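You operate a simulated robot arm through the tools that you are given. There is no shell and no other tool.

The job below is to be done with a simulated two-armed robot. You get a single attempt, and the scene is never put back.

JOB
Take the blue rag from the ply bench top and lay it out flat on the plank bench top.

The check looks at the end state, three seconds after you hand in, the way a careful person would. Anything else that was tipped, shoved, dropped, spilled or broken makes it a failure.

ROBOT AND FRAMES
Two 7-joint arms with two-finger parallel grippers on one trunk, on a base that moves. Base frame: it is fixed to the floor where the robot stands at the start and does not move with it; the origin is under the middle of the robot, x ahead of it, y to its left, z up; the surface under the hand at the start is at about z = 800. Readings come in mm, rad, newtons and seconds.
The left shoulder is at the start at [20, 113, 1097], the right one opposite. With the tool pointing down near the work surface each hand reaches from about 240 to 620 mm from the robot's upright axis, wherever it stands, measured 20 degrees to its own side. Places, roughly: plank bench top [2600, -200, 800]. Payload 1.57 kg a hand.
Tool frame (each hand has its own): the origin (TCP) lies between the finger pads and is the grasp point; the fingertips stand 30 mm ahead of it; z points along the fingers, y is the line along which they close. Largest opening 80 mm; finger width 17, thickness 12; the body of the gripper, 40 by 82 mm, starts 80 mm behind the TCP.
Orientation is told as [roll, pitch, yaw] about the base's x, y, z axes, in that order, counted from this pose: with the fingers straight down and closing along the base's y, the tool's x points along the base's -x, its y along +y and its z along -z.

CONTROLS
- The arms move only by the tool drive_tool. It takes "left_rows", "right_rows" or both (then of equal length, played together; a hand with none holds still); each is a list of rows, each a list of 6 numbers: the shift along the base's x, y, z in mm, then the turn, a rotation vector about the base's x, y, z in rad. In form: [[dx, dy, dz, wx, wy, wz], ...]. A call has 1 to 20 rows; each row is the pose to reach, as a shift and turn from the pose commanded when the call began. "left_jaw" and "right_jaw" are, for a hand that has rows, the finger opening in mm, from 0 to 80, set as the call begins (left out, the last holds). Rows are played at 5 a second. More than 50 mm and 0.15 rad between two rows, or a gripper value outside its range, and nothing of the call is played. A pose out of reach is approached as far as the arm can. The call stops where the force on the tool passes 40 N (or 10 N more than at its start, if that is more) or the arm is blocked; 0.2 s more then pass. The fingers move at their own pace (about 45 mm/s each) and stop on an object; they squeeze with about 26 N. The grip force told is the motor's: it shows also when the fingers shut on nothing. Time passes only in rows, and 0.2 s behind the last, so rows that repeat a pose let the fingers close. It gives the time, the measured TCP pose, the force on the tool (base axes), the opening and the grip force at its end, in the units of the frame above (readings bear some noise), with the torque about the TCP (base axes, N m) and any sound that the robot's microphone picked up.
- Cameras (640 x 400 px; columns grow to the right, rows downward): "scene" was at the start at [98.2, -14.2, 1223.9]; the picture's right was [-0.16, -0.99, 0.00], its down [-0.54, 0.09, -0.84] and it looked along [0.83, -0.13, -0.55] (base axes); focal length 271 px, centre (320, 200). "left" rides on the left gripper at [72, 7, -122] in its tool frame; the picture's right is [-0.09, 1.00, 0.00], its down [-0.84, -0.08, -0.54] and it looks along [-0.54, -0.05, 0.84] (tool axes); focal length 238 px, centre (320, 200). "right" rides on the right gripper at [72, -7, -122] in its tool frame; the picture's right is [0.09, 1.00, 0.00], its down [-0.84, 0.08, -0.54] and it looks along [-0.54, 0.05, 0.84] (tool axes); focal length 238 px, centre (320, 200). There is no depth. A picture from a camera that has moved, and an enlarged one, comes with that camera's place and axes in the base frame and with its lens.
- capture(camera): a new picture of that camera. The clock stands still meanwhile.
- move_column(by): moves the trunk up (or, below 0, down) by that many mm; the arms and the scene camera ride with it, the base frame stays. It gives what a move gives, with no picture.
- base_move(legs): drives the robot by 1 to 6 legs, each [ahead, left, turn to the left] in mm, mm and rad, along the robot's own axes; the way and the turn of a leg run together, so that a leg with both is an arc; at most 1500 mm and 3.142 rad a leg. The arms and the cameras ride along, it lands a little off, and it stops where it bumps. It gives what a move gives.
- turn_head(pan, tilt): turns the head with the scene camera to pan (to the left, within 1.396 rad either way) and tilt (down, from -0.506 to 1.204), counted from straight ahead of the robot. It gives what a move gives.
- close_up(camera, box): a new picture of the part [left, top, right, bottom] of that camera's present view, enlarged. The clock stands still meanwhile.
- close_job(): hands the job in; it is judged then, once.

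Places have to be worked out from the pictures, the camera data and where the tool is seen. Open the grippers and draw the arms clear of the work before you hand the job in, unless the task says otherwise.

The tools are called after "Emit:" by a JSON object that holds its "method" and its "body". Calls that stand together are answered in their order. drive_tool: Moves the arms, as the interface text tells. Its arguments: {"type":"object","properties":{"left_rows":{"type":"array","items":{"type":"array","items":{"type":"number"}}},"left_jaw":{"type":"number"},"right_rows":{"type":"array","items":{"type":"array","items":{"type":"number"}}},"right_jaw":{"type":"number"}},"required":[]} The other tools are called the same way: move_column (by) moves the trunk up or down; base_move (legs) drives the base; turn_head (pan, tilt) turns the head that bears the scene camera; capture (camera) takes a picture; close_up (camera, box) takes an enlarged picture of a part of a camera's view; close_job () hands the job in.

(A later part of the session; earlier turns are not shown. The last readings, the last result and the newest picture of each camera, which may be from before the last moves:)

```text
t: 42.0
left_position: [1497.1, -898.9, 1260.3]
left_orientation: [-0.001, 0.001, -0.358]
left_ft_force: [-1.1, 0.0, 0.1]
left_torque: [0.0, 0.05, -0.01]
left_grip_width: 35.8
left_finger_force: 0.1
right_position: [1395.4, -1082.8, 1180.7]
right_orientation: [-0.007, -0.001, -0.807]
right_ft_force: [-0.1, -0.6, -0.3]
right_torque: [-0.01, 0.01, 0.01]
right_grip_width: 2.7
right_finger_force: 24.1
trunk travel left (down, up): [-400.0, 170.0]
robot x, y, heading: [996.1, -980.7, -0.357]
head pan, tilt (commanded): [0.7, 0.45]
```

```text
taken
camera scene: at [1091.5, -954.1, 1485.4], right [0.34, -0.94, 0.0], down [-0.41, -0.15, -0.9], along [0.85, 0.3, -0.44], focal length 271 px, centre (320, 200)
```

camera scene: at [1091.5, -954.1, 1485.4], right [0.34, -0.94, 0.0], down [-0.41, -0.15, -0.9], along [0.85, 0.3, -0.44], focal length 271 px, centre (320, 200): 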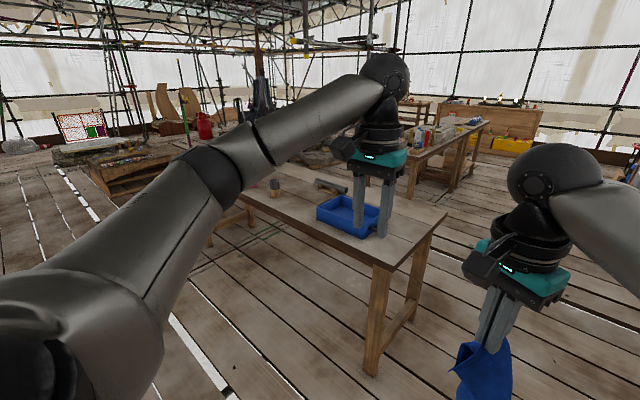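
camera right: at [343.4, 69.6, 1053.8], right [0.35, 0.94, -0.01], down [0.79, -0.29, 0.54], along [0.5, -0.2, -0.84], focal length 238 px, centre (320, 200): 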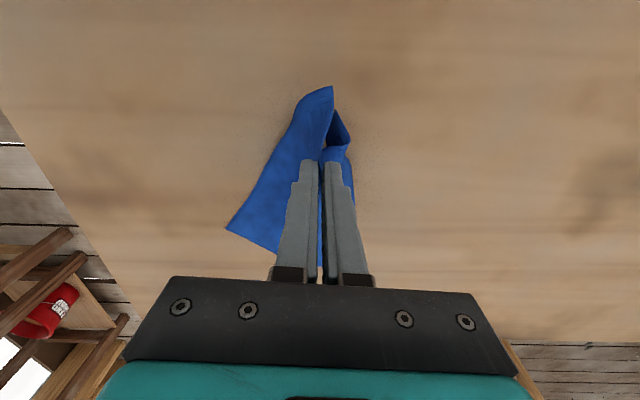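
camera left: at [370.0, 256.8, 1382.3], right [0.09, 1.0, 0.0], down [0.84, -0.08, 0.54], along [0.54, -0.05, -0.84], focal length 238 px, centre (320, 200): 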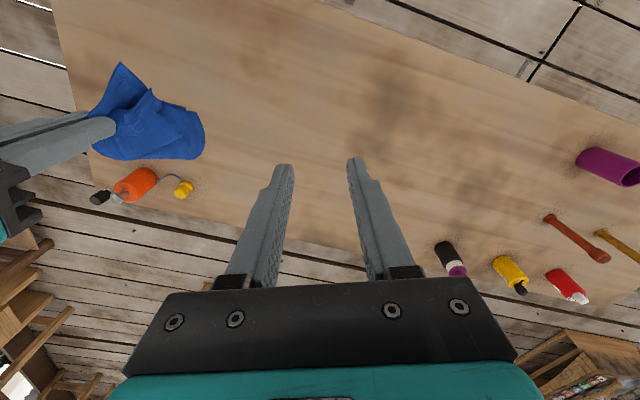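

The plank bench's front-right corner lies near (1940,-906). I slide left 900 mm in front of it and look at its top to find free space.

Emit:
{"method": "base_move", "body": {"legs": [[0, 900, -0.014]]}}

Emit:
{"method": "turn_head", "body": {"pan": 0.25, "tilt": 0.5}}

Emit:
{"method": "capture", "body": {"camera": "scene"}}

```text
t: 46.7
left_position: [1814.3, -63.8, 1259.9]
left_orientation: [0.0, -0.001, -0.368]
left_ft_force: [-0.6, -0.8, 0.7]
left_torque: [0.0, 0.0, -0.01]
left_grip_width: 36.1
left_finger_force: 0.1
right_position: [1711.5, -245.2, 1180.0]
right_orientation: [-0.007, 0.0, -0.818]
right_ft_force: [0.1, 0.5, 0.0]
right_torque: [0.03, 0.0, 0.03]
right_grip_width: 2.5
right_finger_force: 24.5
trunk travel left (down, up): [-400.0, 170.0]
robot x, y, heading: [1313.2, -143.0, -0.367]
head pan, tilt (commanded): [0.7, 0.45]
```

```text
t: 47.6
left_position: [1814.9, -64.3, 1261.8]
left_orientation: [0.002, 0.0, -0.369]
left_ft_force: [-0.7, -0.6, 0.2]
left_torque: [0.0, 0.01, -0.01]
left_grip_width: 36.0
left_finger_force: 0.0
right_position: [1711.4, -244.5, 1179.0]
right_orientation: [-0.006, 0.0, -0.819]
right_ft_force: [-0.6, 0.6, -0.2]
right_torque: [0.03, 0.0, 0.01]
right_grip_width: 2.6
right_finger_force: 24.0
trunk travel left (down, up): [-400.0, 170.0]
robot x, y, heading: [1310.7, -139.6, -0.364]
head pan, tilt (commanded): [0.25, 0.499]
```

```text
taken
camera scene: at [1411.6, -155.3, 1481.0], right [-0.11, -0.99, 0.0], down [-0.48, 0.05, -0.88], along [0.87, -0.1, -0.48], focal length 271 px, centre (320, 200)
```

scene: 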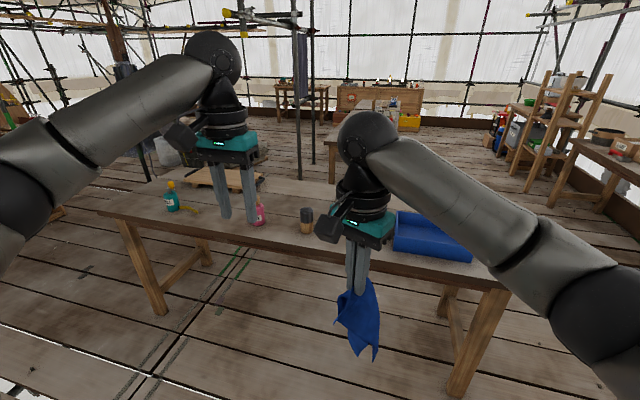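

I can now see the bench top: teal bottle, a yellow item, a pallet, a pink bottle, a can and a blue tray. I zoom in on the stretch between teal and tray.

Emit:
{"method": "close_up", "body": {"camera": "scene", "box": [90, 150, 330, 300]}}

Emit:
{"method": "close_up", "body": {"camera": "scene", "box": [280, 150, 520, 300]}}

```text
2.67 times, centred on (210, 225) of scene
camera zoom: at [1411.6, -155.3, 1481.0], right [-0.11, -0.99, 0.0], down [-0.48, 0.05, -0.88], along [0.87, -0.1, -0.48], focal length 723 px, centre (613, 133)
```

zoom: 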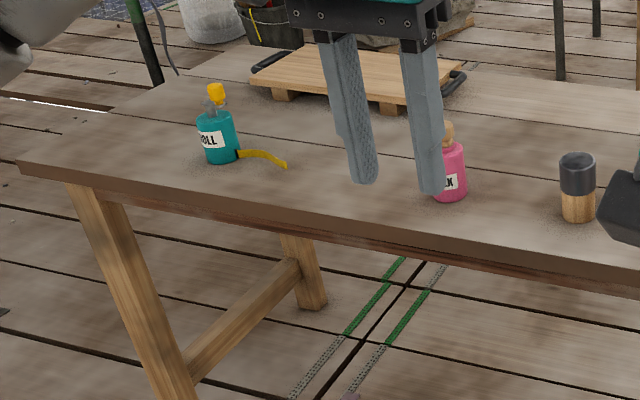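

```text
2.67 times, centred on (400, 225) of scene
camera zoom: at [1411.6, -155.3, 1481.0], right [-0.11, -0.99, 0.0], down [-0.48, 0.05, -0.88], along [0.87, -0.1, -0.48], focal length 723 px, centre (107, 133)
```

zoom: 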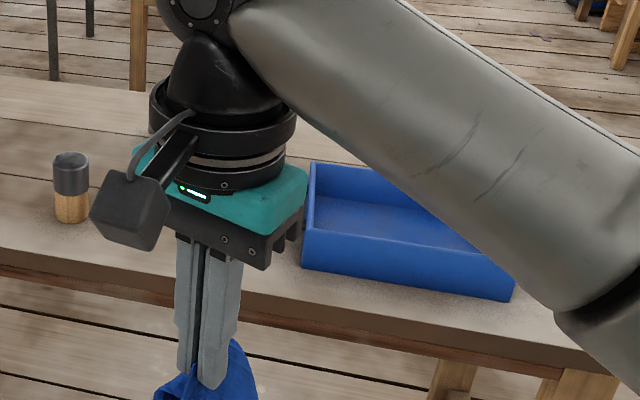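

The best free spot is between the can (v≈640) and the blue tray (v≈307): about 330 mm wide and over 330 mm deep. I first pull the left hand back out of the way and bring the right hand to my right side, turning it so the rag points straight ahead.

Emit:
{"method": "drive_tool", "body": {"left_rows": [[-36, 19, 15, 0, 0, 0], [-71, 38, 30, 0, 0, 0], [-107, 57, 45, 0, 0, 0], [-142, 76, 60, 0, 0, 0], [-142, 76, 60, 0, 0, 0]], "right_rows": [[3.5, -40, 10, 0, 0, 0.113], [7, -80, 20, 0, 0, 0.226], [10.5, -120, 30, 0, 0, 0.34], [13.8, -160.4, 40, 0, 0, 0.45], [13.8, -160.4, 40, 0, 0, 0.45]]}}

Emit:
{"method": "base_move", "body": {"legs": [[0, 225, -0.008], [350, 0, 0]]}}

Emit:
{"method": "turn_head", "body": {"pan": 0.0, "tilt": 0.75}}

Emit:
{"method": "capture", "body": {"camera": "scene"}}

```text
t: 48.8
left_position: [1671.7, 12.2, 1320.2]
left_orientation: [-0.001, 0.003, -0.368]
left_ft_force: [0.4, 0.6, -0.4]
left_torque: [0.02, 0.04, 0.01]
left_grip_width: 35.8
left_finger_force: 0.0
right_position: [1726.1, -405.7, 1217.1]
right_orientation: [-0.009, 0.001, -0.367]
right_ft_force: [-0.6, 1.0, -0.8]
right_torque: [0.02, 0.03, -0.04]
right_grip_width: 2.8
right_finger_force: 23.8
trunk travel left (down, up): [-400.0, 170.0]
robot x, y, heading: [1312.6, -139.4, -0.365]
head pan, tilt (commanded): [0.25, 0.499]
```

```text
t: 52.4
left_position: [2077.5, 99.9, 1320.5]
left_orientation: [0.002, -0.001, -0.368]
left_ft_force: [0.3, 0.1, 0.1]
left_torque: [0.05, 0.0, 0.0]
left_grip_width: 36.1
left_finger_force: 0.1
right_position: [2133.3, -318.9, 1218.4]
right_orientation: [-0.006, 0.0, -0.365]
right_ft_force: [0.8, 0.2, 0.1]
right_torque: [-0.02, 0.0, -0.03]
right_grip_width: 2.5
right_finger_force: 24.0
trunk travel left (down, up): [-400.0, 170.0]
robot x, y, heading: [1715.6, -51.3, -0.362]
head pan, tilt (commanded): [0.25, 0.499]
```

```text
t: 53.2
left_position: [2078.1, 100.1, 1319.1]
left_orientation: [0.0, -0.001, -0.365]
left_ft_force: [0.1, 0.2, -0.4]
left_torque: [0.01, -0.01, -0.02]
left_grip_width: 36.0
left_finger_force: 0.1
right_position: [2132.7, -316.7, 1217.8]
right_orientation: [-0.006, -0.001, -0.365]
right_ft_force: [0.3, 0.1, -0.8]
right_torque: [-0.02, -0.02, -0.06]
right_grip_width: 2.6
right_finger_force: 23.7
trunk travel left (down, up): [-400.0, 170.0]
robot x, y, heading: [1719.6, -55.7, -0.365]
head pan, tilt (commanded): [0.0, 0.75]
```

```text
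taken
camera scene: at [1805.3, -86.4, 1459.1], right [-0.35, -0.94, 0.0], down [-0.64, 0.24, -0.73], along [0.68, -0.26, -0.68], focal length 271 px, centre (320, 200)
```

scene: 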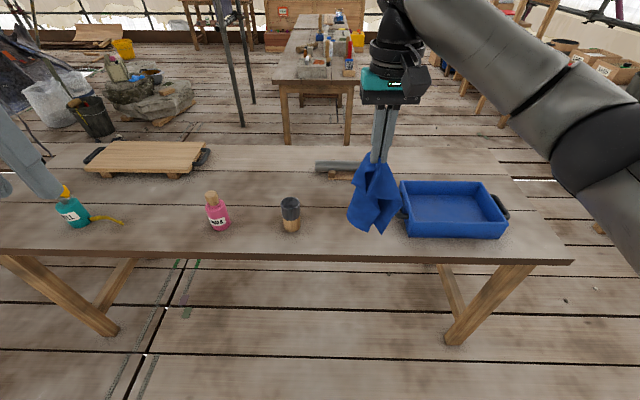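

In this clear view the free patch spans from the can to the tray, with the bench edge 556 mm ahead of me. I turn slightly to square up, shift left 30 mm and drive forward 280 mm, with the rag still well above everything.

Emit:
{"method": "base_move", "body": {"legs": [[0, 30, -0.029], [280, 0, 0]]}}

Emit:
{"method": "turn_head", "body": {"pan": 0.0, "tilt": 1.0}}

Emit:
{"method": "capture", "body": {"camera": "scene"}}

```text
t: 55.5
left_position: [2345.6, 15.6, 1319.2]
left_orientation: [-0.001, 0.0, -0.389]
left_ft_force: [1.2, 0.3, 0.7]
left_torque: [0.0, 0.01, -0.01]
left_grip_width: 36.2
left_finger_force: 0.1
right_position: [2389.1, -403.3, 1218.1]
right_orientation: [-0.007, 0.001, -0.39]
right_ft_force: [-0.2, 0.0, 0.3]
right_torque: [-0.01, 0.02, -0.03]
right_grip_width: 2.7
right_finger_force: 24.4
trunk travel left (down, up): [-400.0, 170.0]
robot x, y, heading: [1981.2, -129.9, -0.386]
head pan, tilt (commanded): [0.0, 0.75]
```

```text
t: 56.3
left_position: [2344.1, 15.9, 1319.8]
left_orientation: [0.0, -0.001, -0.391]
left_ft_force: [0.9, -0.6, -0.3]
left_torque: [-0.05, 0.0, -0.01]
left_grip_width: 36.2
left_finger_force: 0.0
right_position: [2389.6, -402.9, 1218.5]
right_orientation: [-0.006, 0.0, -0.389]
right_ft_force: [-0.5, -0.3, 0.0]
right_torque: [0.03, 0.03, -0.05]
right_grip_width: 2.7
right_finger_force: 24.5
trunk travel left (down, up): [-400.0, 170.0]
robot x, y, heading: [1985.3, -130.8, -0.388]
head pan, tilt (commanded): [0.0, 1.0]
```

```text
taken
camera scene: at [2055.1, -159.0, 1439.9], right [-0.38, -0.93, 0.0], down [-0.78, 0.32, -0.54], along [0.5, -0.2, -0.84], focal length 271 px, centre (320, 200)
```

scene: 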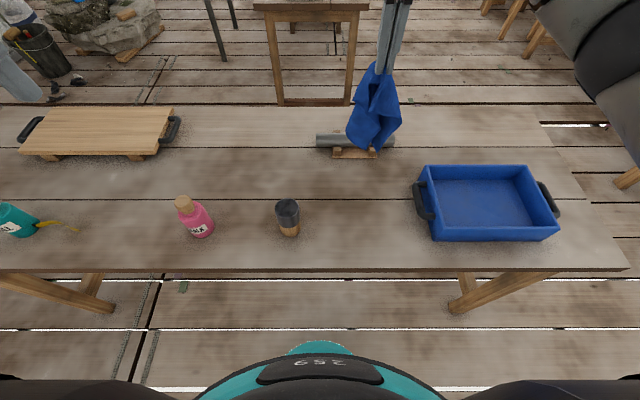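

Squared up now: the edge is about 295 mm ahead, the can at (400,82) and the tray handle at y≈-243 (robot frame). So the rag should go at x 330–580, y -195…+5. I reach forward to x≈560, raise 40 mm, then lower the trunk by 150 mm.

Emit:
{"method": "drive_tool", "body": {"right_rows": [[24, -10, 20, 0, 0, 0], [49, -20, 40, 0, 0, 0], [74, -30, 40, 0, 0, 0], [74, -30, 40, 0, 0, 0]]}}

Emit:
{"method": "move_column", "body": {"by": -150}}

Emit:
{"method": "turn_head", "body": {"pan": 0.0, "tilt": 0.85}}

Emit:
{"method": "capture", "body": {"camera": "scene"}}

Emit:
{"method": "capture", "body": {"camera": "right"}}

```text
t: 57.3
left_position: [2344.7, 14.9, 1320.6]
left_orientation: [0.001, 0.0, -0.391]
left_ft_force: [-0.4, -0.2, -0.6]
left_torque: [0.03, -0.02, 0.0]
left_grip_width: 36.1
left_finger_force: 0.1
right_position: [2461.5, -437.0, 1257.4]
right_orientation: [-0.008, 0.002, -0.388]
right_ft_force: [-0.2, -0.1, -0.3]
right_torque: [0.06, 0.03, -0.03]
right_grip_width: 2.6
right_finger_force: 23.8
trunk travel left (down, up): [-400.0, 170.0]
robot x, y, heading: [1981.0, -127.5, -0.389]
head pan, tilt (commanded): [0.0, 1.0]
```

```text
t: 59.1
left_position: [2344.1, 16.2, 1170.2]
left_orientation: [0.0, 0.001, -0.391]
left_ft_force: [0.4, 0.2, -0.2]
left_torque: [-0.01, -0.03, 0.0]
left_grip_width: 36.2
left_finger_force: 0.0
right_position: [2463.1, -435.1, 1108.2]
right_orientation: [-0.007, 0.0, -0.39]
right_ft_force: [0.0, -0.4, -0.3]
right_torque: [0.02, -0.01, -0.03]
right_grip_width: 2.6
right_finger_force: 23.5
trunk travel left (down, up): [-250.0, 320.0]
robot x, y, heading: [1982.5, -128.2, -0.394]
head pan, tilt (commanded): [0.0, 1.0]
```

```text
t: 59.8
left_position: [2343.7, 17.4, 1168.9]
left_orientation: [0.0, 0.0, -0.391]
left_ft_force: [0.8, -0.6, 0.0]
left_torque: [-0.02, -0.03, 0.02]
left_grip_width: 36.1
left_finger_force: 0.0
right_position: [2463.2, -434.4, 1107.5]
right_orientation: [-0.007, 0.001, -0.389]
right_ft_force: [-0.1, -0.3, 0.5]
right_torque: [0.03, 0.0, -0.06]
right_grip_width: 2.7
right_finger_force: 24.1
trunk travel left (down, up): [-250.0, 320.0]
robot x, y, heading: [1977.8, -132.3, -0.384]
head pan, tilt (commanded): [0.0, 0.85]
```

```text
taken
camera scene: at [2063.1, -162.3, 1301.0], right [-0.38, -0.93, 0.0], down [-0.7, 0.28, -0.66], along [0.61, -0.25, -0.75], focal length 271 px, centre (320, 200)
```

scene: 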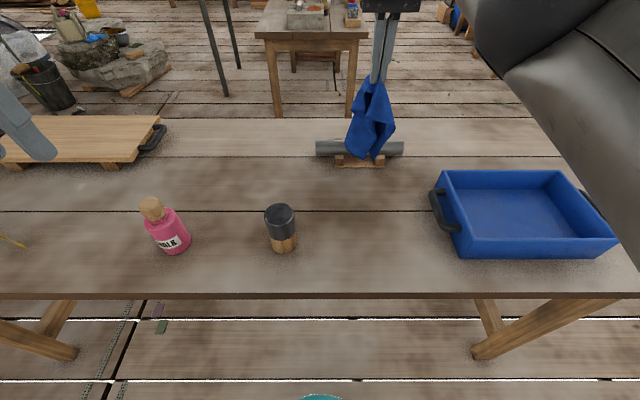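

```text
taken
camera right: at [2394.0, -414.4, 1231.0], right [0.29, 0.96, -0.01], down [0.81, -0.24, 0.54], along [0.52, -0.16, -0.84], focal length 238 px, centre (320, 200)
```

right: 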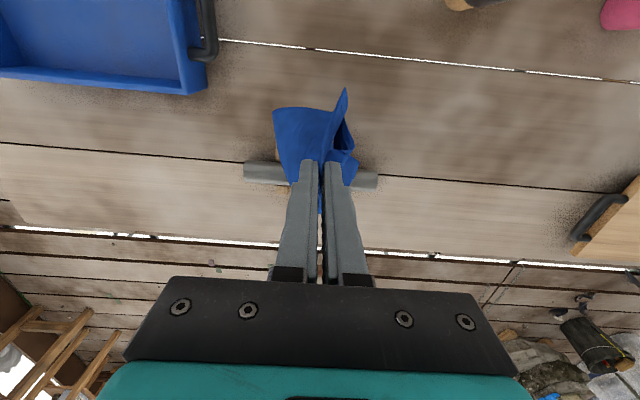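

The rag hangs from z≈1078 with its lower edge around x≈600, z≈860, a bit ahead of the hand. I check whether the left camera can give me a side view.

Emit:
{"method": "capture", "body": {"camera": "left"}}

Emit:
{"method": "close_up", "body": {"camera": "scene", "box": [290, 60, 450, 160]}}

```text
taken
camera left: at [2279.9, 48.7, 1291.9], right [0.46, 0.89, 0.0], down [0.74, -0.39, 0.54], along [0.48, -0.25, -0.84], focal length 238 px, centre (320, 200)
```

left: 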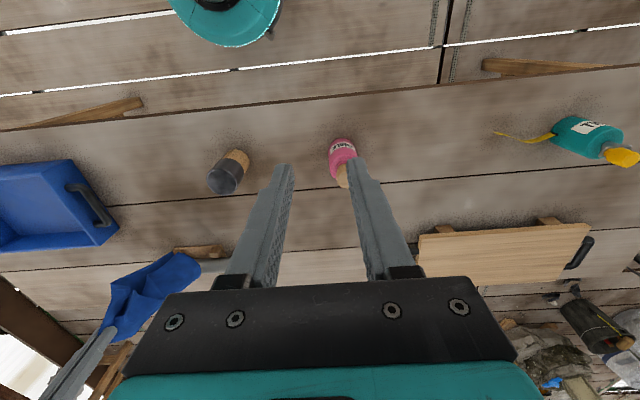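

```text
4.00 times, centred on (370, 110) of scene
camera zoom: at [2063.1, -162.3, 1301.0], right [-0.38, -0.93, 0.0], down [-0.7, 0.28, -0.66], along [0.61, -0.25, -0.75], focal length 1084 px, centre (120, 560)
```

zoom: 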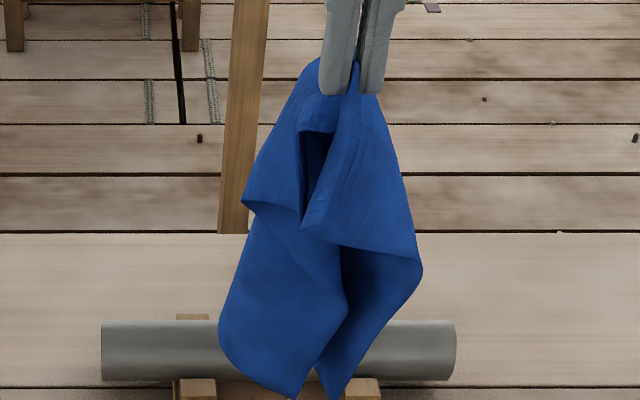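

The corners A and B hang about 80 mm ahead of the hand, towards the wooden pipe stand (front at x≈650). I pull the hand back to x≈500 and lower just until the corners are about to touch.

Emit:
{"method": "drive_tool", "body": {"right_rows": [[-27.8, 11.3, 0, 0, 0, 0], [-55.5, 22.7, 0, 0, 0, 0], [-55.5, 22.7, 0, 0, 0, 0], [-55.5, 22.7, -20, 0, 0, 0], [-55.5, 22.7, -37, 0, 0, 0], [-55.5, 22.7, -37, 0, 0, 0]]}}

Emit:
{"method": "close_up", "body": {"camera": "scene", "box": [250, 50, 490, 200]}}

Emit:
{"method": "capture", "body": {"camera": "left"}}

```text
t: 61.2
left_position: [2344.1, 17.4, 1168.7]
left_orientation: [-0.001, -0.001, -0.391]
left_ft_force: [0.4, 0.5, -0.8]
left_torque: [-0.02, -0.02, 0.0]
left_grip_width: 36.1
left_finger_force: 0.0
right_position: [2408.1, -412.5, 1071.5]
right_orientation: [-0.007, 0.0, -0.389]
right_ft_force: [0.1, -0.1, -0.9]
right_torque: [0.0, -0.02, -0.03]
right_grip_width: 2.8
right_finger_force: 23.6
trunk travel left (down, up): [-250.0, 320.0]
robot x, y, heading: [1979.4, -127.9, -0.386]
head pan, tilt (commanded): [0.0, 0.85]
```

```text
2.67 times, centred on (370, 125) of scene
camera zoom: at [2063.1, -162.3, 1301.0], right [-0.38, -0.93, 0.0], down [-0.7, 0.28, -0.66], along [0.61, -0.25, -0.75], focal length 723 px, centre (187, 400)
```

zoom: 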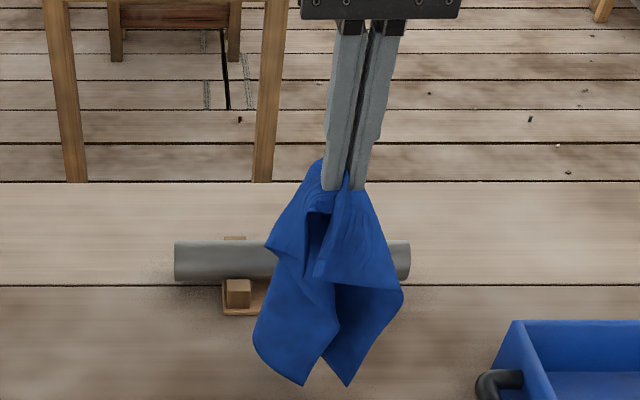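

```text
taken
camera left: at [2279.8, 48.7, 1291.9], right [0.46, 0.89, 0.0], down [0.74, -0.39, 0.54], along [0.48, -0.25, -0.84], focal length 238 px, centre (320, 200)
```

left: 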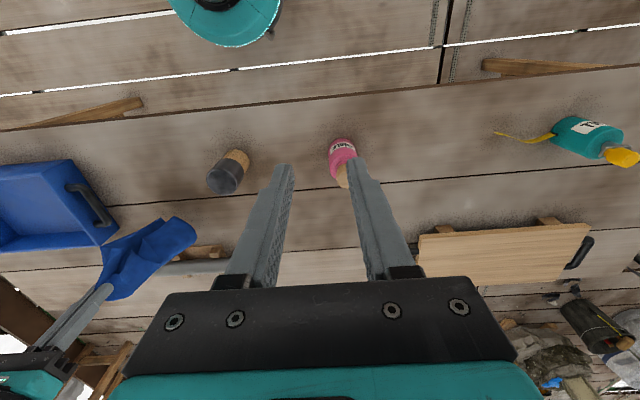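

The rag hangs nearly straight, tips about 20 mm ahead of the hand and just above the planks. To land the far edge near x≈575 I raise 10 mm, move the hand forward to x≈548 and check.

Emit:
{"method": "drive_tool", "body": {"right_rows": [[0, 0, 12, 0, 0, 0], [23, -9.5, 15, 0, 0, 0], [44.5, -18.2, 15, 0, 0, 0], [44.5, -18.2, 15, 0, 0, 0], [44.5, -18.2, 5, 0, 0, 0], [44.5, -18.2, -5, 0, 0, 0], [44.5, -18.2, -5, 0, 0, 0]]}}

Emit:
{"method": "close_up", "body": {"camera": "scene", "box": [250, 50, 490, 200]}}

Emit:
{"method": "close_up", "body": {"camera": "left", "box": [0, 150, 320, 350]}}

```text
t: 62.8
left_position: [2343.6, 16.9, 1170.5]
left_orientation: [0.0, -0.001, -0.393]
left_ft_force: [-1.1, -0.5, 0.0]
left_torque: [0.05, -0.01, -0.01]
left_grip_width: 36.0
left_finger_force: 0.1
right_position: [2452.0, -430.1, 1063.2]
right_orientation: [-0.006, 0.0, -0.389]
right_ft_force: [0.1, 0.3, 0.7]
right_torque: [-0.02, -0.02, -0.04]
right_grip_width: 2.9
right_finger_force: 23.9
trunk travel left (down, up): [-250.0, 320.0]
robot x, y, heading: [1981.0, -128.1, -0.389]
head pan, tilt (commanded): [0.0, 0.85]
```

```text
2.67 times, centred on (370, 125) of scene
camera zoom: at [2063.1, -162.3, 1301.0], right [-0.38, -0.93, 0.0], down [-0.7, 0.28, -0.66], along [0.61, -0.25, -0.75], focal length 723 px, centre (187, 400)
```

zoom: 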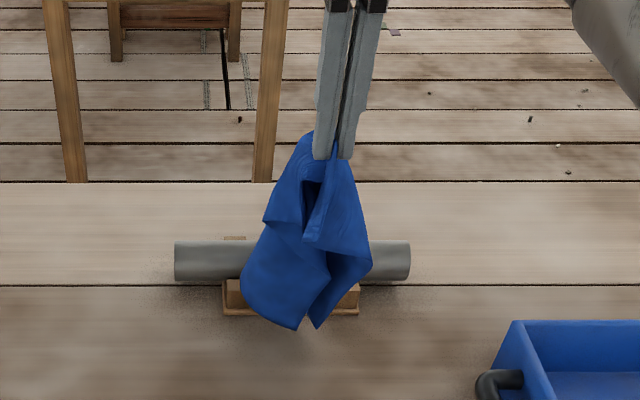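

```text
2.00 times, centred on (160, 250) of left
camera zoom: at [2279.8, 48.7, 1291.9], right [0.46, 0.89, 0.0], down [0.74, -0.39, 0.54], along [0.48, -0.25, -0.84], focal length 477 px, centre (640, 100)
```

zoom: 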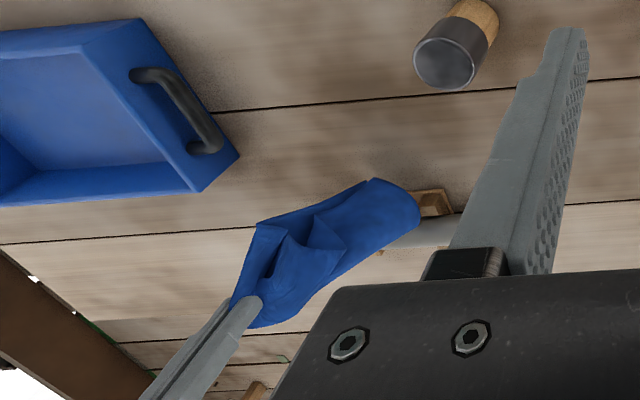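

The triangulated lower part of the fold reaches to x≈650, right next to the wooden pipe stand, which is too close. I lift 20 mm and draw the hand back 75 mm before going any lower.

Emit:
{"method": "drive_tool", "body": {"right_rows": [[0, 0, 20, 0, 0, 0], [0, 0, 30, 0, 0, 0], [-28, 11.3, 30, 0, 0, 0], [-51, 21, 30, 0, 0, 0], [-69.4, 28.4, 30, 0, 0, 0], [-69.4, 28.4, 30, 0, 0, 0], [-69.4, 28.4, 30, 0, 0, 0]]}}

Emit:
{"method": "close_up", "body": {"camera": "scene", "box": [250, 50, 490, 200]}}

Emit:
{"method": "close_up", "body": {"camera": "left", "box": [0, 150, 320, 350]}}

```text
t: 64.4
left_position: [2344.5, 17.0, 1170.6]
left_orientation: [-0.001, 0.001, -0.39]
left_ft_force: [-0.7, 0.1, -0.7]
left_torque: [0.01, 0.0, 0.01]
left_grip_width: 36.2
left_finger_force: 0.0
right_position: [2382.2, -399.4, 1095.3]
right_orientation: [-0.008, 0.0, -0.389]
right_ft_force: [0.0, 0.1, 0.3]
right_torque: [0.0, -0.01, 0.0]
right_grip_width: 2.7
right_finger_force: 23.7
trunk travel left (down, up): [-250.0, 320.0]
robot x, y, heading: [1979.0, -127.5, -0.385]
head pan, tilt (commanded): [0.0, 0.85]
```

```text
2.67 times, centred on (370, 125) of scene
camera zoom: at [2063.0, -162.3, 1301.0], right [-0.38, -0.93, 0.0], down [-0.7, 0.28, -0.66], along [0.61, -0.25, -0.75], focal length 723 px, centre (187, 400)
```

zoom: 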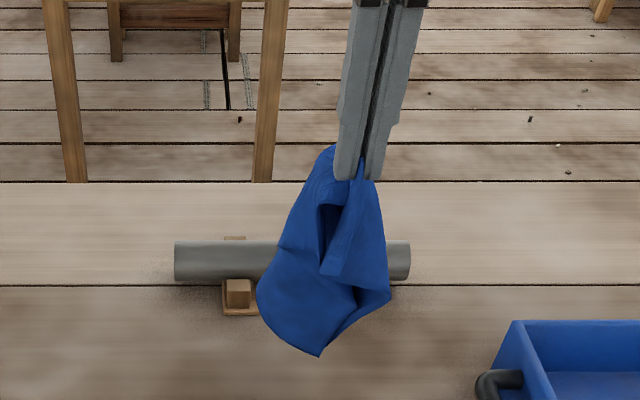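

```text
2.00 times, centred on (160, 250) of left
camera zoom: at [2279.8, 48.7, 1291.9], right [0.46, 0.89, 0.0], down [0.74, -0.39, 0.54], along [0.48, -0.25, -0.84], focal length 477 px, centre (640, 100)
```

zoom: 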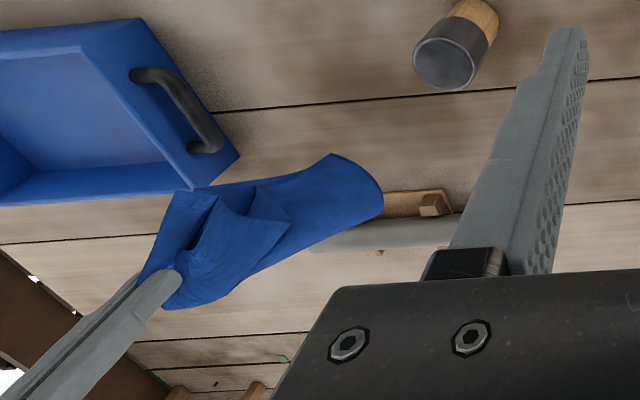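

Everything on the bench is undisturbed. I start laying: lower while drawing back a little, stopping halfway to look at how the far end settles.

Emit:
{"method": "drive_tool", "body": {"right_rows": [[-2.8, 1.1, -25, 0, 0, 0], [-7.4, 3, -45, 0, 0, 0], [-16.7, 6.8, -65, 0, 0, 0], [-27.8, 11.3, -85, 0, 0, 0], [-41.7, 17, -105, 0, 0, 0], [-41.7, 17, -105, 0, 0, 0]]}}

Emit:
{"method": "close_up", "body": {"camera": "scene", "box": [250, 80, 490, 230]}}

Emit:
{"method": "close_up", "body": {"camera": "left", "box": [0, 100, 320, 300]}}

```text
t: 65.8
left_position: [2343.9, 16.1, 1169.2]
left_orientation: [-0.001, 0.002, -0.39]
left_ft_force: [0.4, 0.0, -0.1]
left_torque: [-0.01, -0.01, -0.02]
left_grip_width: 36.3
left_finger_force: 0.1
right_position: [2341.0, -384.2, 989.6]
right_orientation: [-0.007, 0.001, -0.39]
right_ft_force: [-0.1, 0.0, 1.0]
right_torque: [0.04, 0.02, -0.03]
right_grip_width: 2.6
right_finger_force: 24.2
trunk travel left (down, up): [-250.0, 320.0]
robot x, y, heading: [1981.6, -130.5, -0.389]
head pan, tilt (commanded): [0.0, 0.85]
```

```text
2.67 times, centred on (370, 155) of scene
camera zoom: at [2063.1, -162.3, 1301.0], right [-0.38, -0.93, 0.0], down [-0.7, 0.28, -0.66], along [0.61, -0.25, -0.75], focal length 723 px, centre (187, 320)
```

zoom: 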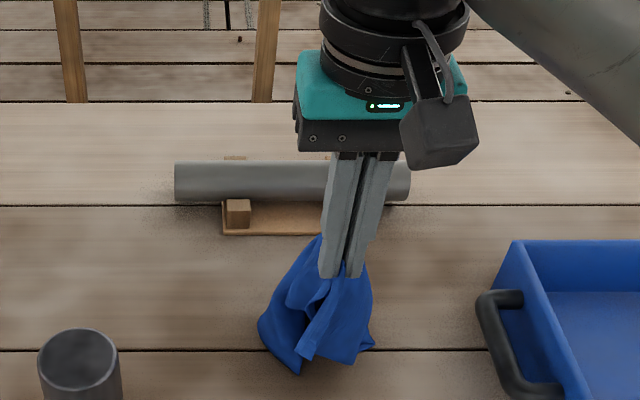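

```text
2.00 times, centred on (160, 200) of left
camera zoom: at [2279.9, 48.7, 1291.9], right [0.46, 0.89, 0.0], down [0.74, -0.39, 0.54], along [0.48, -0.25, -0.84], focal length 477 px, centre (640, 200)
```

zoom: 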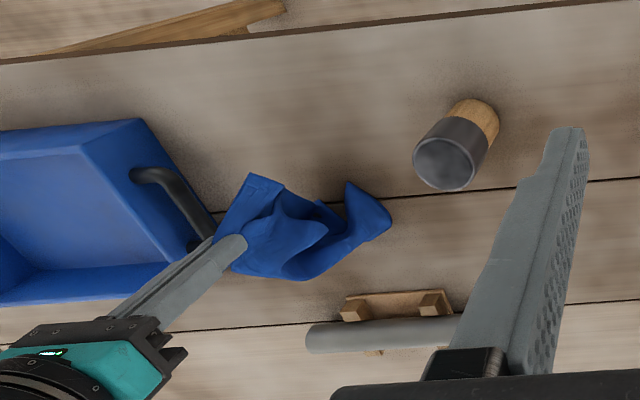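

The far end has touched down around x≈470–527 and the middle is bending. I draw back further while lowering so that the cloth stretches out, then look again.

Emit:
{"method": "drive_tool", "body": {"right_rows": [[-18.5, 7.6, -12, 0, 0, 0], [-37, 15.1, -26, 0, 0, 0], [-55.5, 22.7, -45, 0, 0, 0], [-69.4, 28.4, -70, 0, 0, 0], [-77, 31.4, -95, 0, 0, 0], [-77, 31.4, -95, 0, 0, 0]]}}

Emit:
{"method": "capture", "body": {"camera": "scene"}}

Emit:
{"method": "close_up", "body": {"camera": "left", "box": [0, 100, 320, 300]}}

Emit:
{"method": "capture", "body": {"camera": "right"}}

```text
t: 67.2
left_position: [2343.9, 15.9, 1169.7]
left_orientation: [-0.001, -0.002, -0.391]
left_ft_force: [-0.3, 0.3, 1.0]
left_torque: [-0.04, 0.02, -0.01]
left_grip_width: 36.2
left_finger_force: 0.1
right_position: [2264.0, -350.8, 894.4]
right_orientation: [-0.006, 0.001, -0.391]
right_ft_force: [-0.8, 0.3, -0.2]
right_torque: [0.04, -0.02, -0.03]
right_grip_width: 2.5
right_finger_force: 24.0
trunk travel left (down, up): [-250.0, 320.0]
robot x, y, heading: [1982.9, -129.2, -0.385]
head pan, tilt (commanded): [0.0, 0.85]
```

```text
taken
camera scene: at [2063.1, -162.3, 1301.0], right [-0.38, -0.93, 0.0], down [-0.7, 0.28, -0.66], along [0.61, -0.25, -0.75], focal length 271 px, centre (320, 200)
```

scene: 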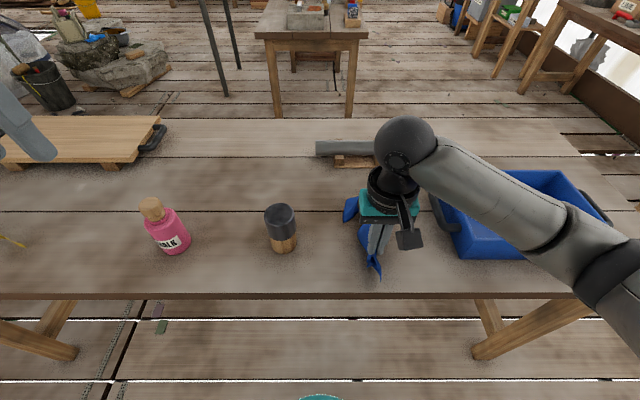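

```text
2.00 times, centred on (160, 200) of left
camera zoom: at [2279.9, 48.7, 1291.9], right [0.46, 0.89, 0.0], down [0.74, -0.39, 0.54], along [0.48, -0.25, -0.84], focal length 477 px, centre (640, 200)
```

zoom: 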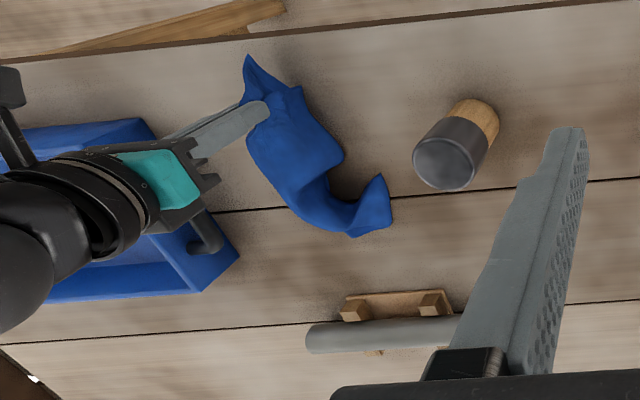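

```text
taken
camera right: at [2194.4, -331.7, 1018.4], right [0.29, 0.96, -0.01], down [0.81, -0.24, 0.54], along [0.52, -0.16, -0.84], focal length 238 px, centre (320, 200)
```

right: 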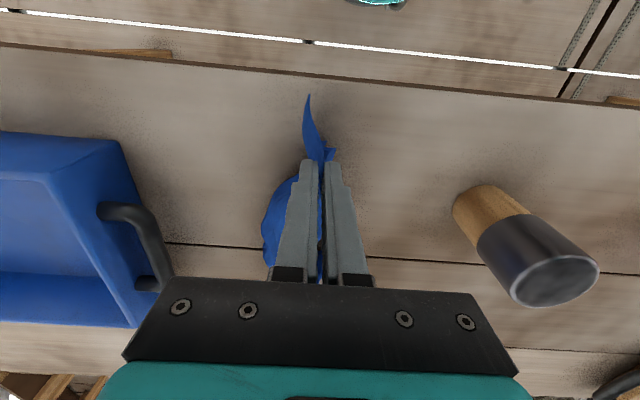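

The far end holds on the planks and the rag forms a curved, folded strip. I bring the pinch down to the bench at x≈330, open wide there so the near end can spring out, rise and look at what I have.

Emit:
{"method": "drive_tool", "body": {"right_rows": [[-5, 2, -20, 0, 0, 0], [-9.3, 3.8, -40, 0, 0, 0], [-13, 5.3, -55, 0, 0, 0], [-13, 5.3, -61, 0, 0, 0], [-13, 5.3, -63, 0, 0, 0], [-13, 5.3, -63, 0, 0, 0]]}}

Emit:
{"method": "close_up", "body": {"camera": "left", "box": [0, 60, 320, 260]}}

Emit:
{"method": "capture", "body": {"camera": "right"}}

```text
t: 68.6
left_position: [2343.7, 16.8, 1170.7]
left_orientation: [-0.002, 0.0, -0.39]
left_ft_force: [-0.4, 0.7, 0.0]
left_torque: [-0.02, 0.0, 0.01]
left_grip_width: 36.1
left_finger_force: 0.1
right_position: [2251.3, -347.7, 833.2]
right_orientation: [-0.007, 0.0, -0.387]
right_ft_force: [1.0, 0.2, 6.7]
right_torque: [-0.03, -0.02, 0.0]
right_grip_width: 2.6
right_finger_force: 23.9
trunk travel left (down, up): [-250.0, 320.0]
robot x, y, heading: [1980.7, -128.7, -0.388]
head pan, tilt (commanded): [0.0, 0.85]
```

```text
2.00 times, centred on (160, 160) of left
camera zoom: at [2279.6, 49.0, 1292.0], right [0.46, 0.89, 0.0], down [0.74, -0.39, 0.54], along [0.48, -0.25, -0.84], focal length 477 px, centre (640, 280)
```

zoom: 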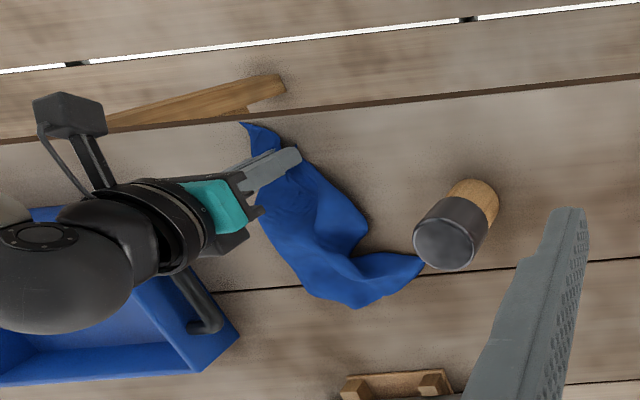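

```text
taken
camera right: at [2182.5, -327.5, 956.3], right [0.29, 0.96, -0.01], down [0.8, -0.24, 0.54], along [0.52, -0.16, -0.84], focal length 238 px, centre (320, 200)
```

right: 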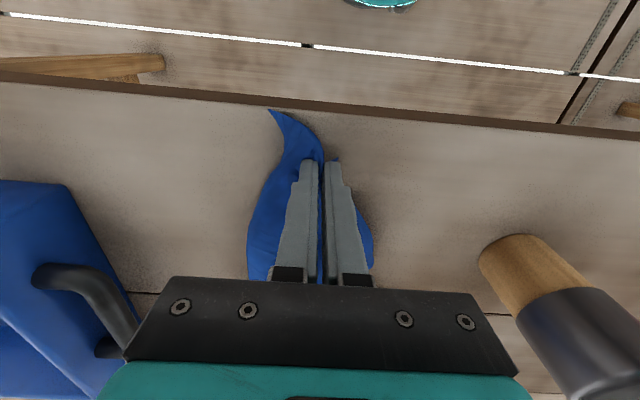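

The rag is down and nothing else is touched; one corner lies at about (477,-5), clear of the can. I open the right hand fully and rise to see the rag freely.

Emit:
{"method": "drive_tool", "body": {"right_rows": [[0, 0, 0, 0, 0, 0], [0, 0, 0, 0, 0, 0], [0, 0, 0, 0, 0, 0], [0, 0, 0, 0, 0, 0], [0, 0, 10, 0, 0, 0], [0, 0, 40, 0, 0, 0], [0, 0, 80, 0, 0, 0], [0, 0, 120, 0, 0, 0], [0, 0, 160, 0, 0, 0], [0, 0, 160, 0, 0, 0]], "right_jaw": 80}}

Emit:
{"method": "capture", "body": {"camera": "scene"}}

Emit:
{"method": "capture", "body": {"camera": "right"}}

Emit:
{"method": "close_up", "body": {"camera": "left", "box": [0, 60, 320, 260]}}

```text
t: 70.8
left_position: [2344.9, 17.3, 1169.9]
left_orientation: [-0.002, 0.0, -0.392]
left_ft_force: [-0.5, 0.0, -0.6]
left_torque: [0.01, 0.0, -0.01]
left_grip_width: 36.0
left_finger_force: 0.1
right_position: [2250.9, -350.6, 994.0]
right_orientation: [-0.007, 0.003, -0.39]
right_ft_force: [-0.8, -0.4, -0.3]
right_torque: [-0.01, -0.01, -0.05]
right_grip_width: 79.9
right_finger_force: 0.2
trunk travel left (down, up): [-250.0, 320.0]
robot x, y, heading: [1978.5, -126.0, -0.391]
head pan, tilt (commanded): [0.0, 0.85]
```

```text
taken
camera scene: at [2063.1, -162.3, 1301.0], right [-0.38, -0.93, 0.0], down [-0.7, 0.28, -0.66], along [0.61, -0.25, -0.75], focal length 271 px, centre (320, 200)
```

scene: 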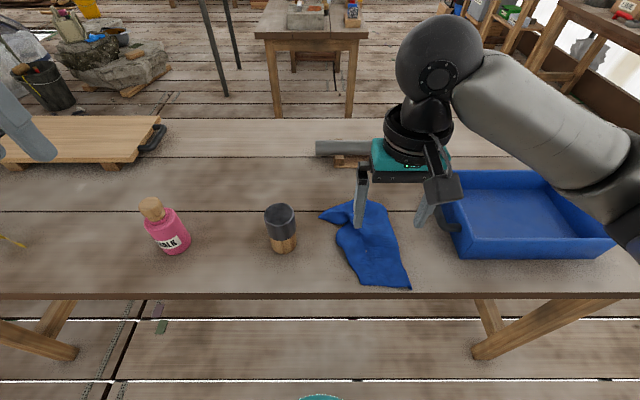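

```text
taken
camera right: at [2181.7, -329.5, 1117.3], right [0.29, 0.96, -0.01], down [0.81, -0.24, 0.54], along [0.52, -0.16, -0.84], focal length 238 px, centre (320, 200)
```

right: 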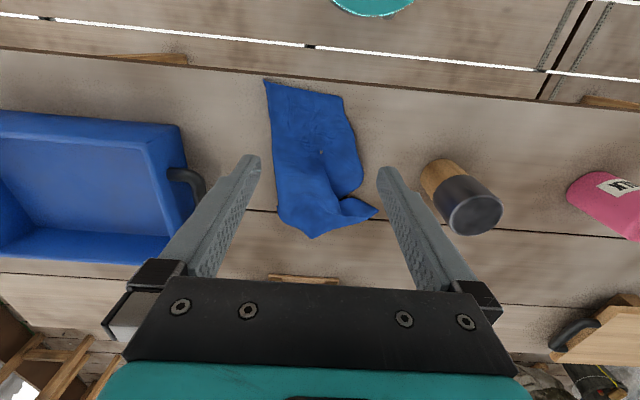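

```text
2.00 times, centred on (160, 160) of left
camera zoom: at [2279.9, 48.7, 1291.9], right [0.46, 0.89, 0.0], down [0.74, -0.39, 0.54], along [0.48, -0.25, -0.84], focal length 477 px, centre (640, 280)
```

zoom: 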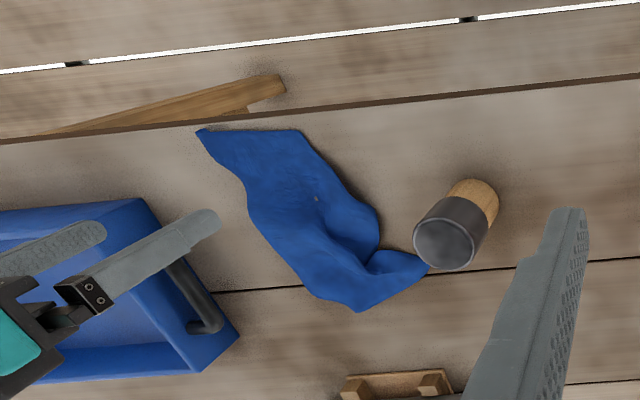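

The rag lies as a strip about 105 mm wide and 240 mm long, so roughly half of it is folded under. I swing the right hand a bit aside later; first I zoom in on the rag to understand the fold.

Emit:
{"method": "close_up", "body": {"camera": "right", "box": [230, 60, 430, 260]}}

Emit:
{"method": "close_up", "body": {"camera": "scene", "box": [300, 180, 440, 300]}}

Emit:
{"method": "close_up", "body": {"camera": "left", "box": [80, 110, 230, 230]}}

```text
2.00 times, centred on (330, 160) of right
camera zoom: at [2181.7, -329.5, 1117.3], right [0.29, 0.96, -0.01], down [0.81, -0.24, 0.54], along [0.52, -0.16, -0.84], focal length 477 px, centre (300, 280)
```

zoom: 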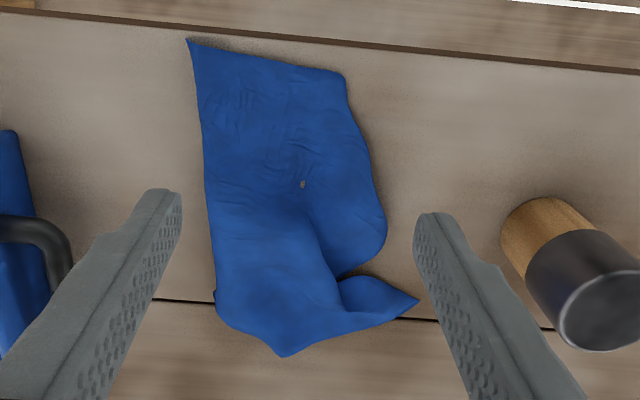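

```text
3.33 times, centred on (370, 240) of scene
camera zoom: at [2063.1, -162.3, 1301.0], right [-0.38, -0.93, 0.0], down [-0.7, 0.28, -0.66], along [0.61, -0.25, -0.75], focal length 904 px, centre (153, 67)
```

zoom: 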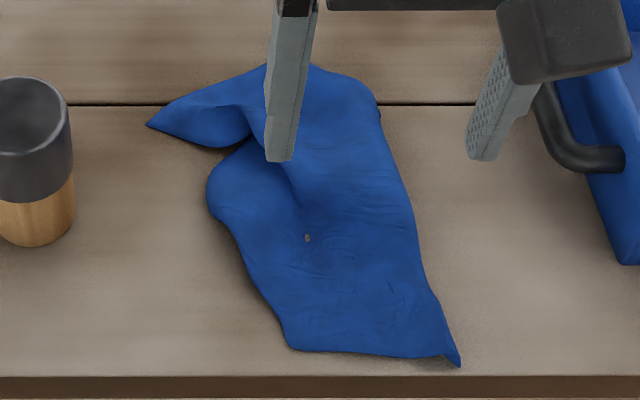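

```text
3.33 times, centred on (155, 170) of left
camera zoom: at [2279.9, 48.7, 1291.9], right [0.46, 0.89, 0.0], down [0.74, -0.39, 0.54], along [0.48, -0.25, -0.84], focal length 794 px, centre (870, 300)
```

zoom: 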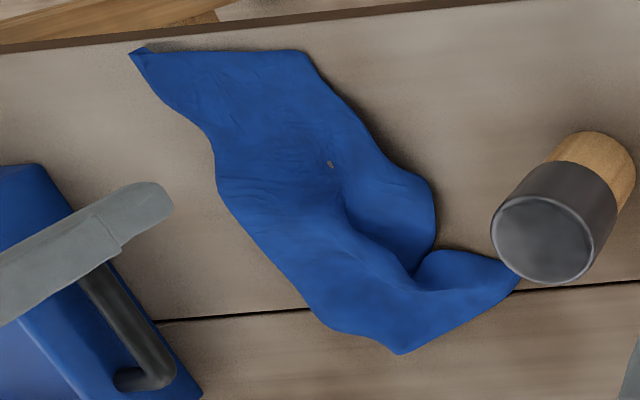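

The near-right corner C lies at about (302,-174) and corner A's tip at about (474,7). The far edge forms a V, and the left half is tucked underneath. I raise and withdraw the right hand for a clearer look.

Emit:
{"method": "drive_tool", "body": {"right_rows": [[-5, -14, 30, 0, 0, 0], [-18, -45, 60, 0, 0, 0], [-33, -82, 90, 0, 0, 0], [-33, -82, 90, 0, 0, 0]]}}

Emit:
{"method": "close_up", "body": {"camera": "scene", "box": [300, 190, 430, 300]}}

Emit:
{"method": "capture", "body": {"camera": "right"}}

```text
t: 71.8
left_position: [2344.9, 16.6, 1169.7]
left_orientation: [0.001, 0.0, -0.391]
left_ft_force: [0.0, -0.8, -0.1]
left_torque: [0.0, 0.03, 0.03]
left_grip_width: 35.7
left_finger_force: 0.0
right_position: [2219.9, -430.4, 1086.7]
right_orientation: [-0.008, 0.002, -0.39]
right_ft_force: [0.2, 0.5, -0.1]
right_torque: [0.0, -0.02, -0.01]
right_grip_width: 80.0
right_finger_force: 0.0
trunk travel left (down, up): [-250.0, 320.0]
robot x, y, heading: [1978.4, -130.6, -0.392]
head pan, tilt (commanded): [0.0, 0.85]
```

```text
3.64 times, centred on (365, 245) of scene
camera zoom: at [2063.3, -162.1, 1301.0], right [-0.38, -0.93, 0.0], down [-0.7, 0.28, -0.66], along [0.61, -0.25, -0.75], focal length 986 px, centre (156, 36)
```

zoom: 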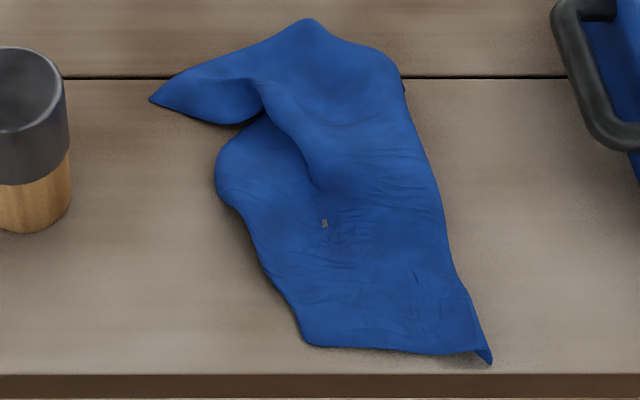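

```text
taken
camera right: at [2151.3, -409.7, 1209.7], right [0.29, 0.96, -0.01], down [0.81, -0.24, 0.54], along [0.51, -0.16, -0.84], focal length 238 px, centre (320, 200)
```

right: 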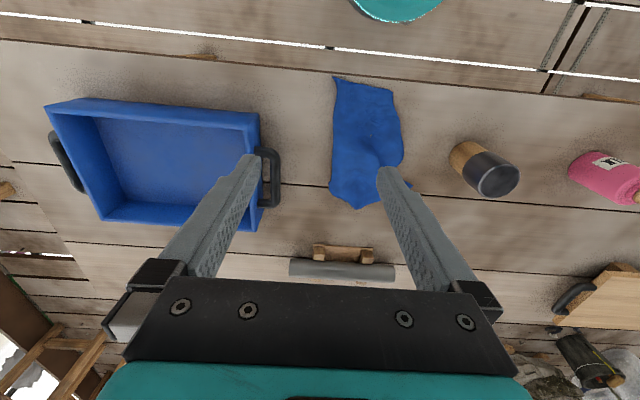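

The fold is clear: only tips A (left) and C (near right) stick out. I'll pinch tip A across with the left hand and pull it out so the far edge A–B straightens. First I bring the left hand above A, turned to close across the tip.

Emit:
{"method": "drive_tool", "body": {"left_rows": [[7.4, -34.7, -10, 0, 0, -0.127], [14.9, -69.4, -20, 0, 0, -0.254], [22.3, -104, -35, 0, 0, -0.381], [29.7, -138.8, -50, 0, 0, -0.508], [37.2, -173.5, -70, 0, 0, -0.635], [44.6, -208, -90, 0, 0, -0.762], [52, -243, -110, 0, 0, -0.889], [59.4, -277.5, -130, 0, 0, -1.016], [66.9, -312, -150, 0, 0, -1.143], [74.3, -346.9, -170, 0, 0, -1.27], [74.3, -346.9, -170, 0, 0, -1.27]], "left_jaw": 46}}

Emit:
{"method": "capture", "body": {"camera": "left"}}

Emit:
{"method": "capture", "body": {"camera": "scene"}}

Emit:
{"method": "capture", "body": {"camera": "right"}}

```text
t: 74.2
left_position: [2420.4, -331.4, 1000.1]
left_orientation: [0.0, 0.0, -1.661]
left_ft_force: [-0.1, -1.3, 0.8]
left_torque: [-0.02, 0.02, 0.01]
left_grip_width: 45.9
left_finger_force: 0.1
right_position: [2219.6, -428.7, 1086.0]
right_orientation: [-0.008, -0.001, -0.389]
right_ft_force: [-0.1, 0.1, -0.1]
right_torque: [0.03, -0.02, -0.03]
right_grip_width: 80.2
right_finger_force: 0.0
trunk travel left (down, up): [-250.0, 320.0]
robot x, y, heading: [1981.7, -129.3, -0.389]
head pan, tilt (commanded): [0.0, 0.85]
```

```text
taken
camera left: at [2433.0, -261.2, 1121.9], right [0.98, -0.18, 0.0], down [-0.15, -0.83, 0.54], along [-0.1, -0.53, -0.84], focal length 238 px, centre (320, 200)
```

left: 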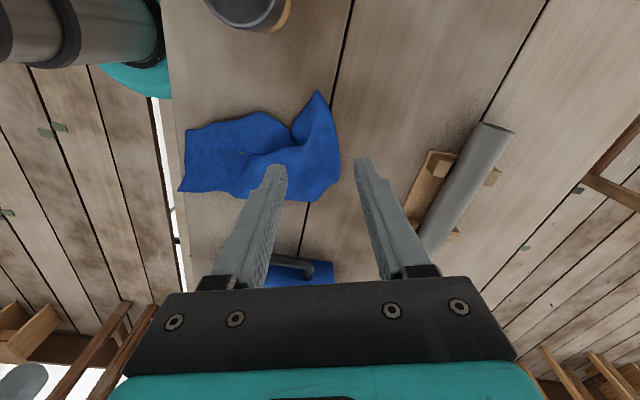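

```text
taken
camera scene: at [2063.1, -162.0, 1301.0], right [-0.38, -0.93, 0.0], down [-0.7, 0.28, -0.66], along [0.61, -0.25, -0.75], focal length 271 px, centre (320, 200)
```

scene: 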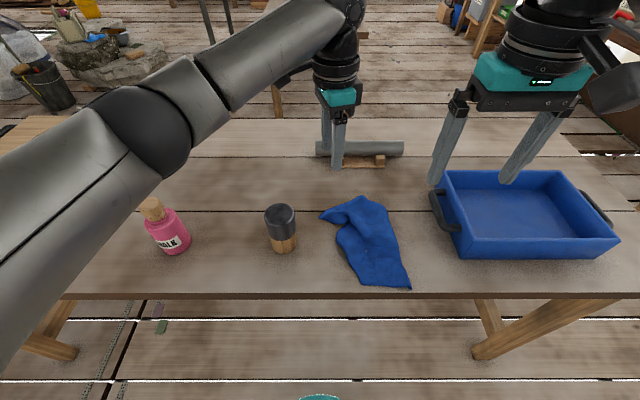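

```text
taken
camera right: at [2151.3, -409.3, 1209.6], right [0.29, 0.96, -0.01], down [0.81, -0.24, 0.54], along [0.52, -0.16, -0.84], focal length 238 px, centre (320, 200)
```

right: 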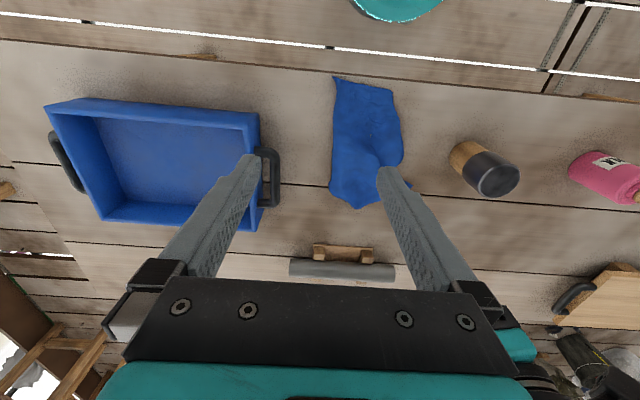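

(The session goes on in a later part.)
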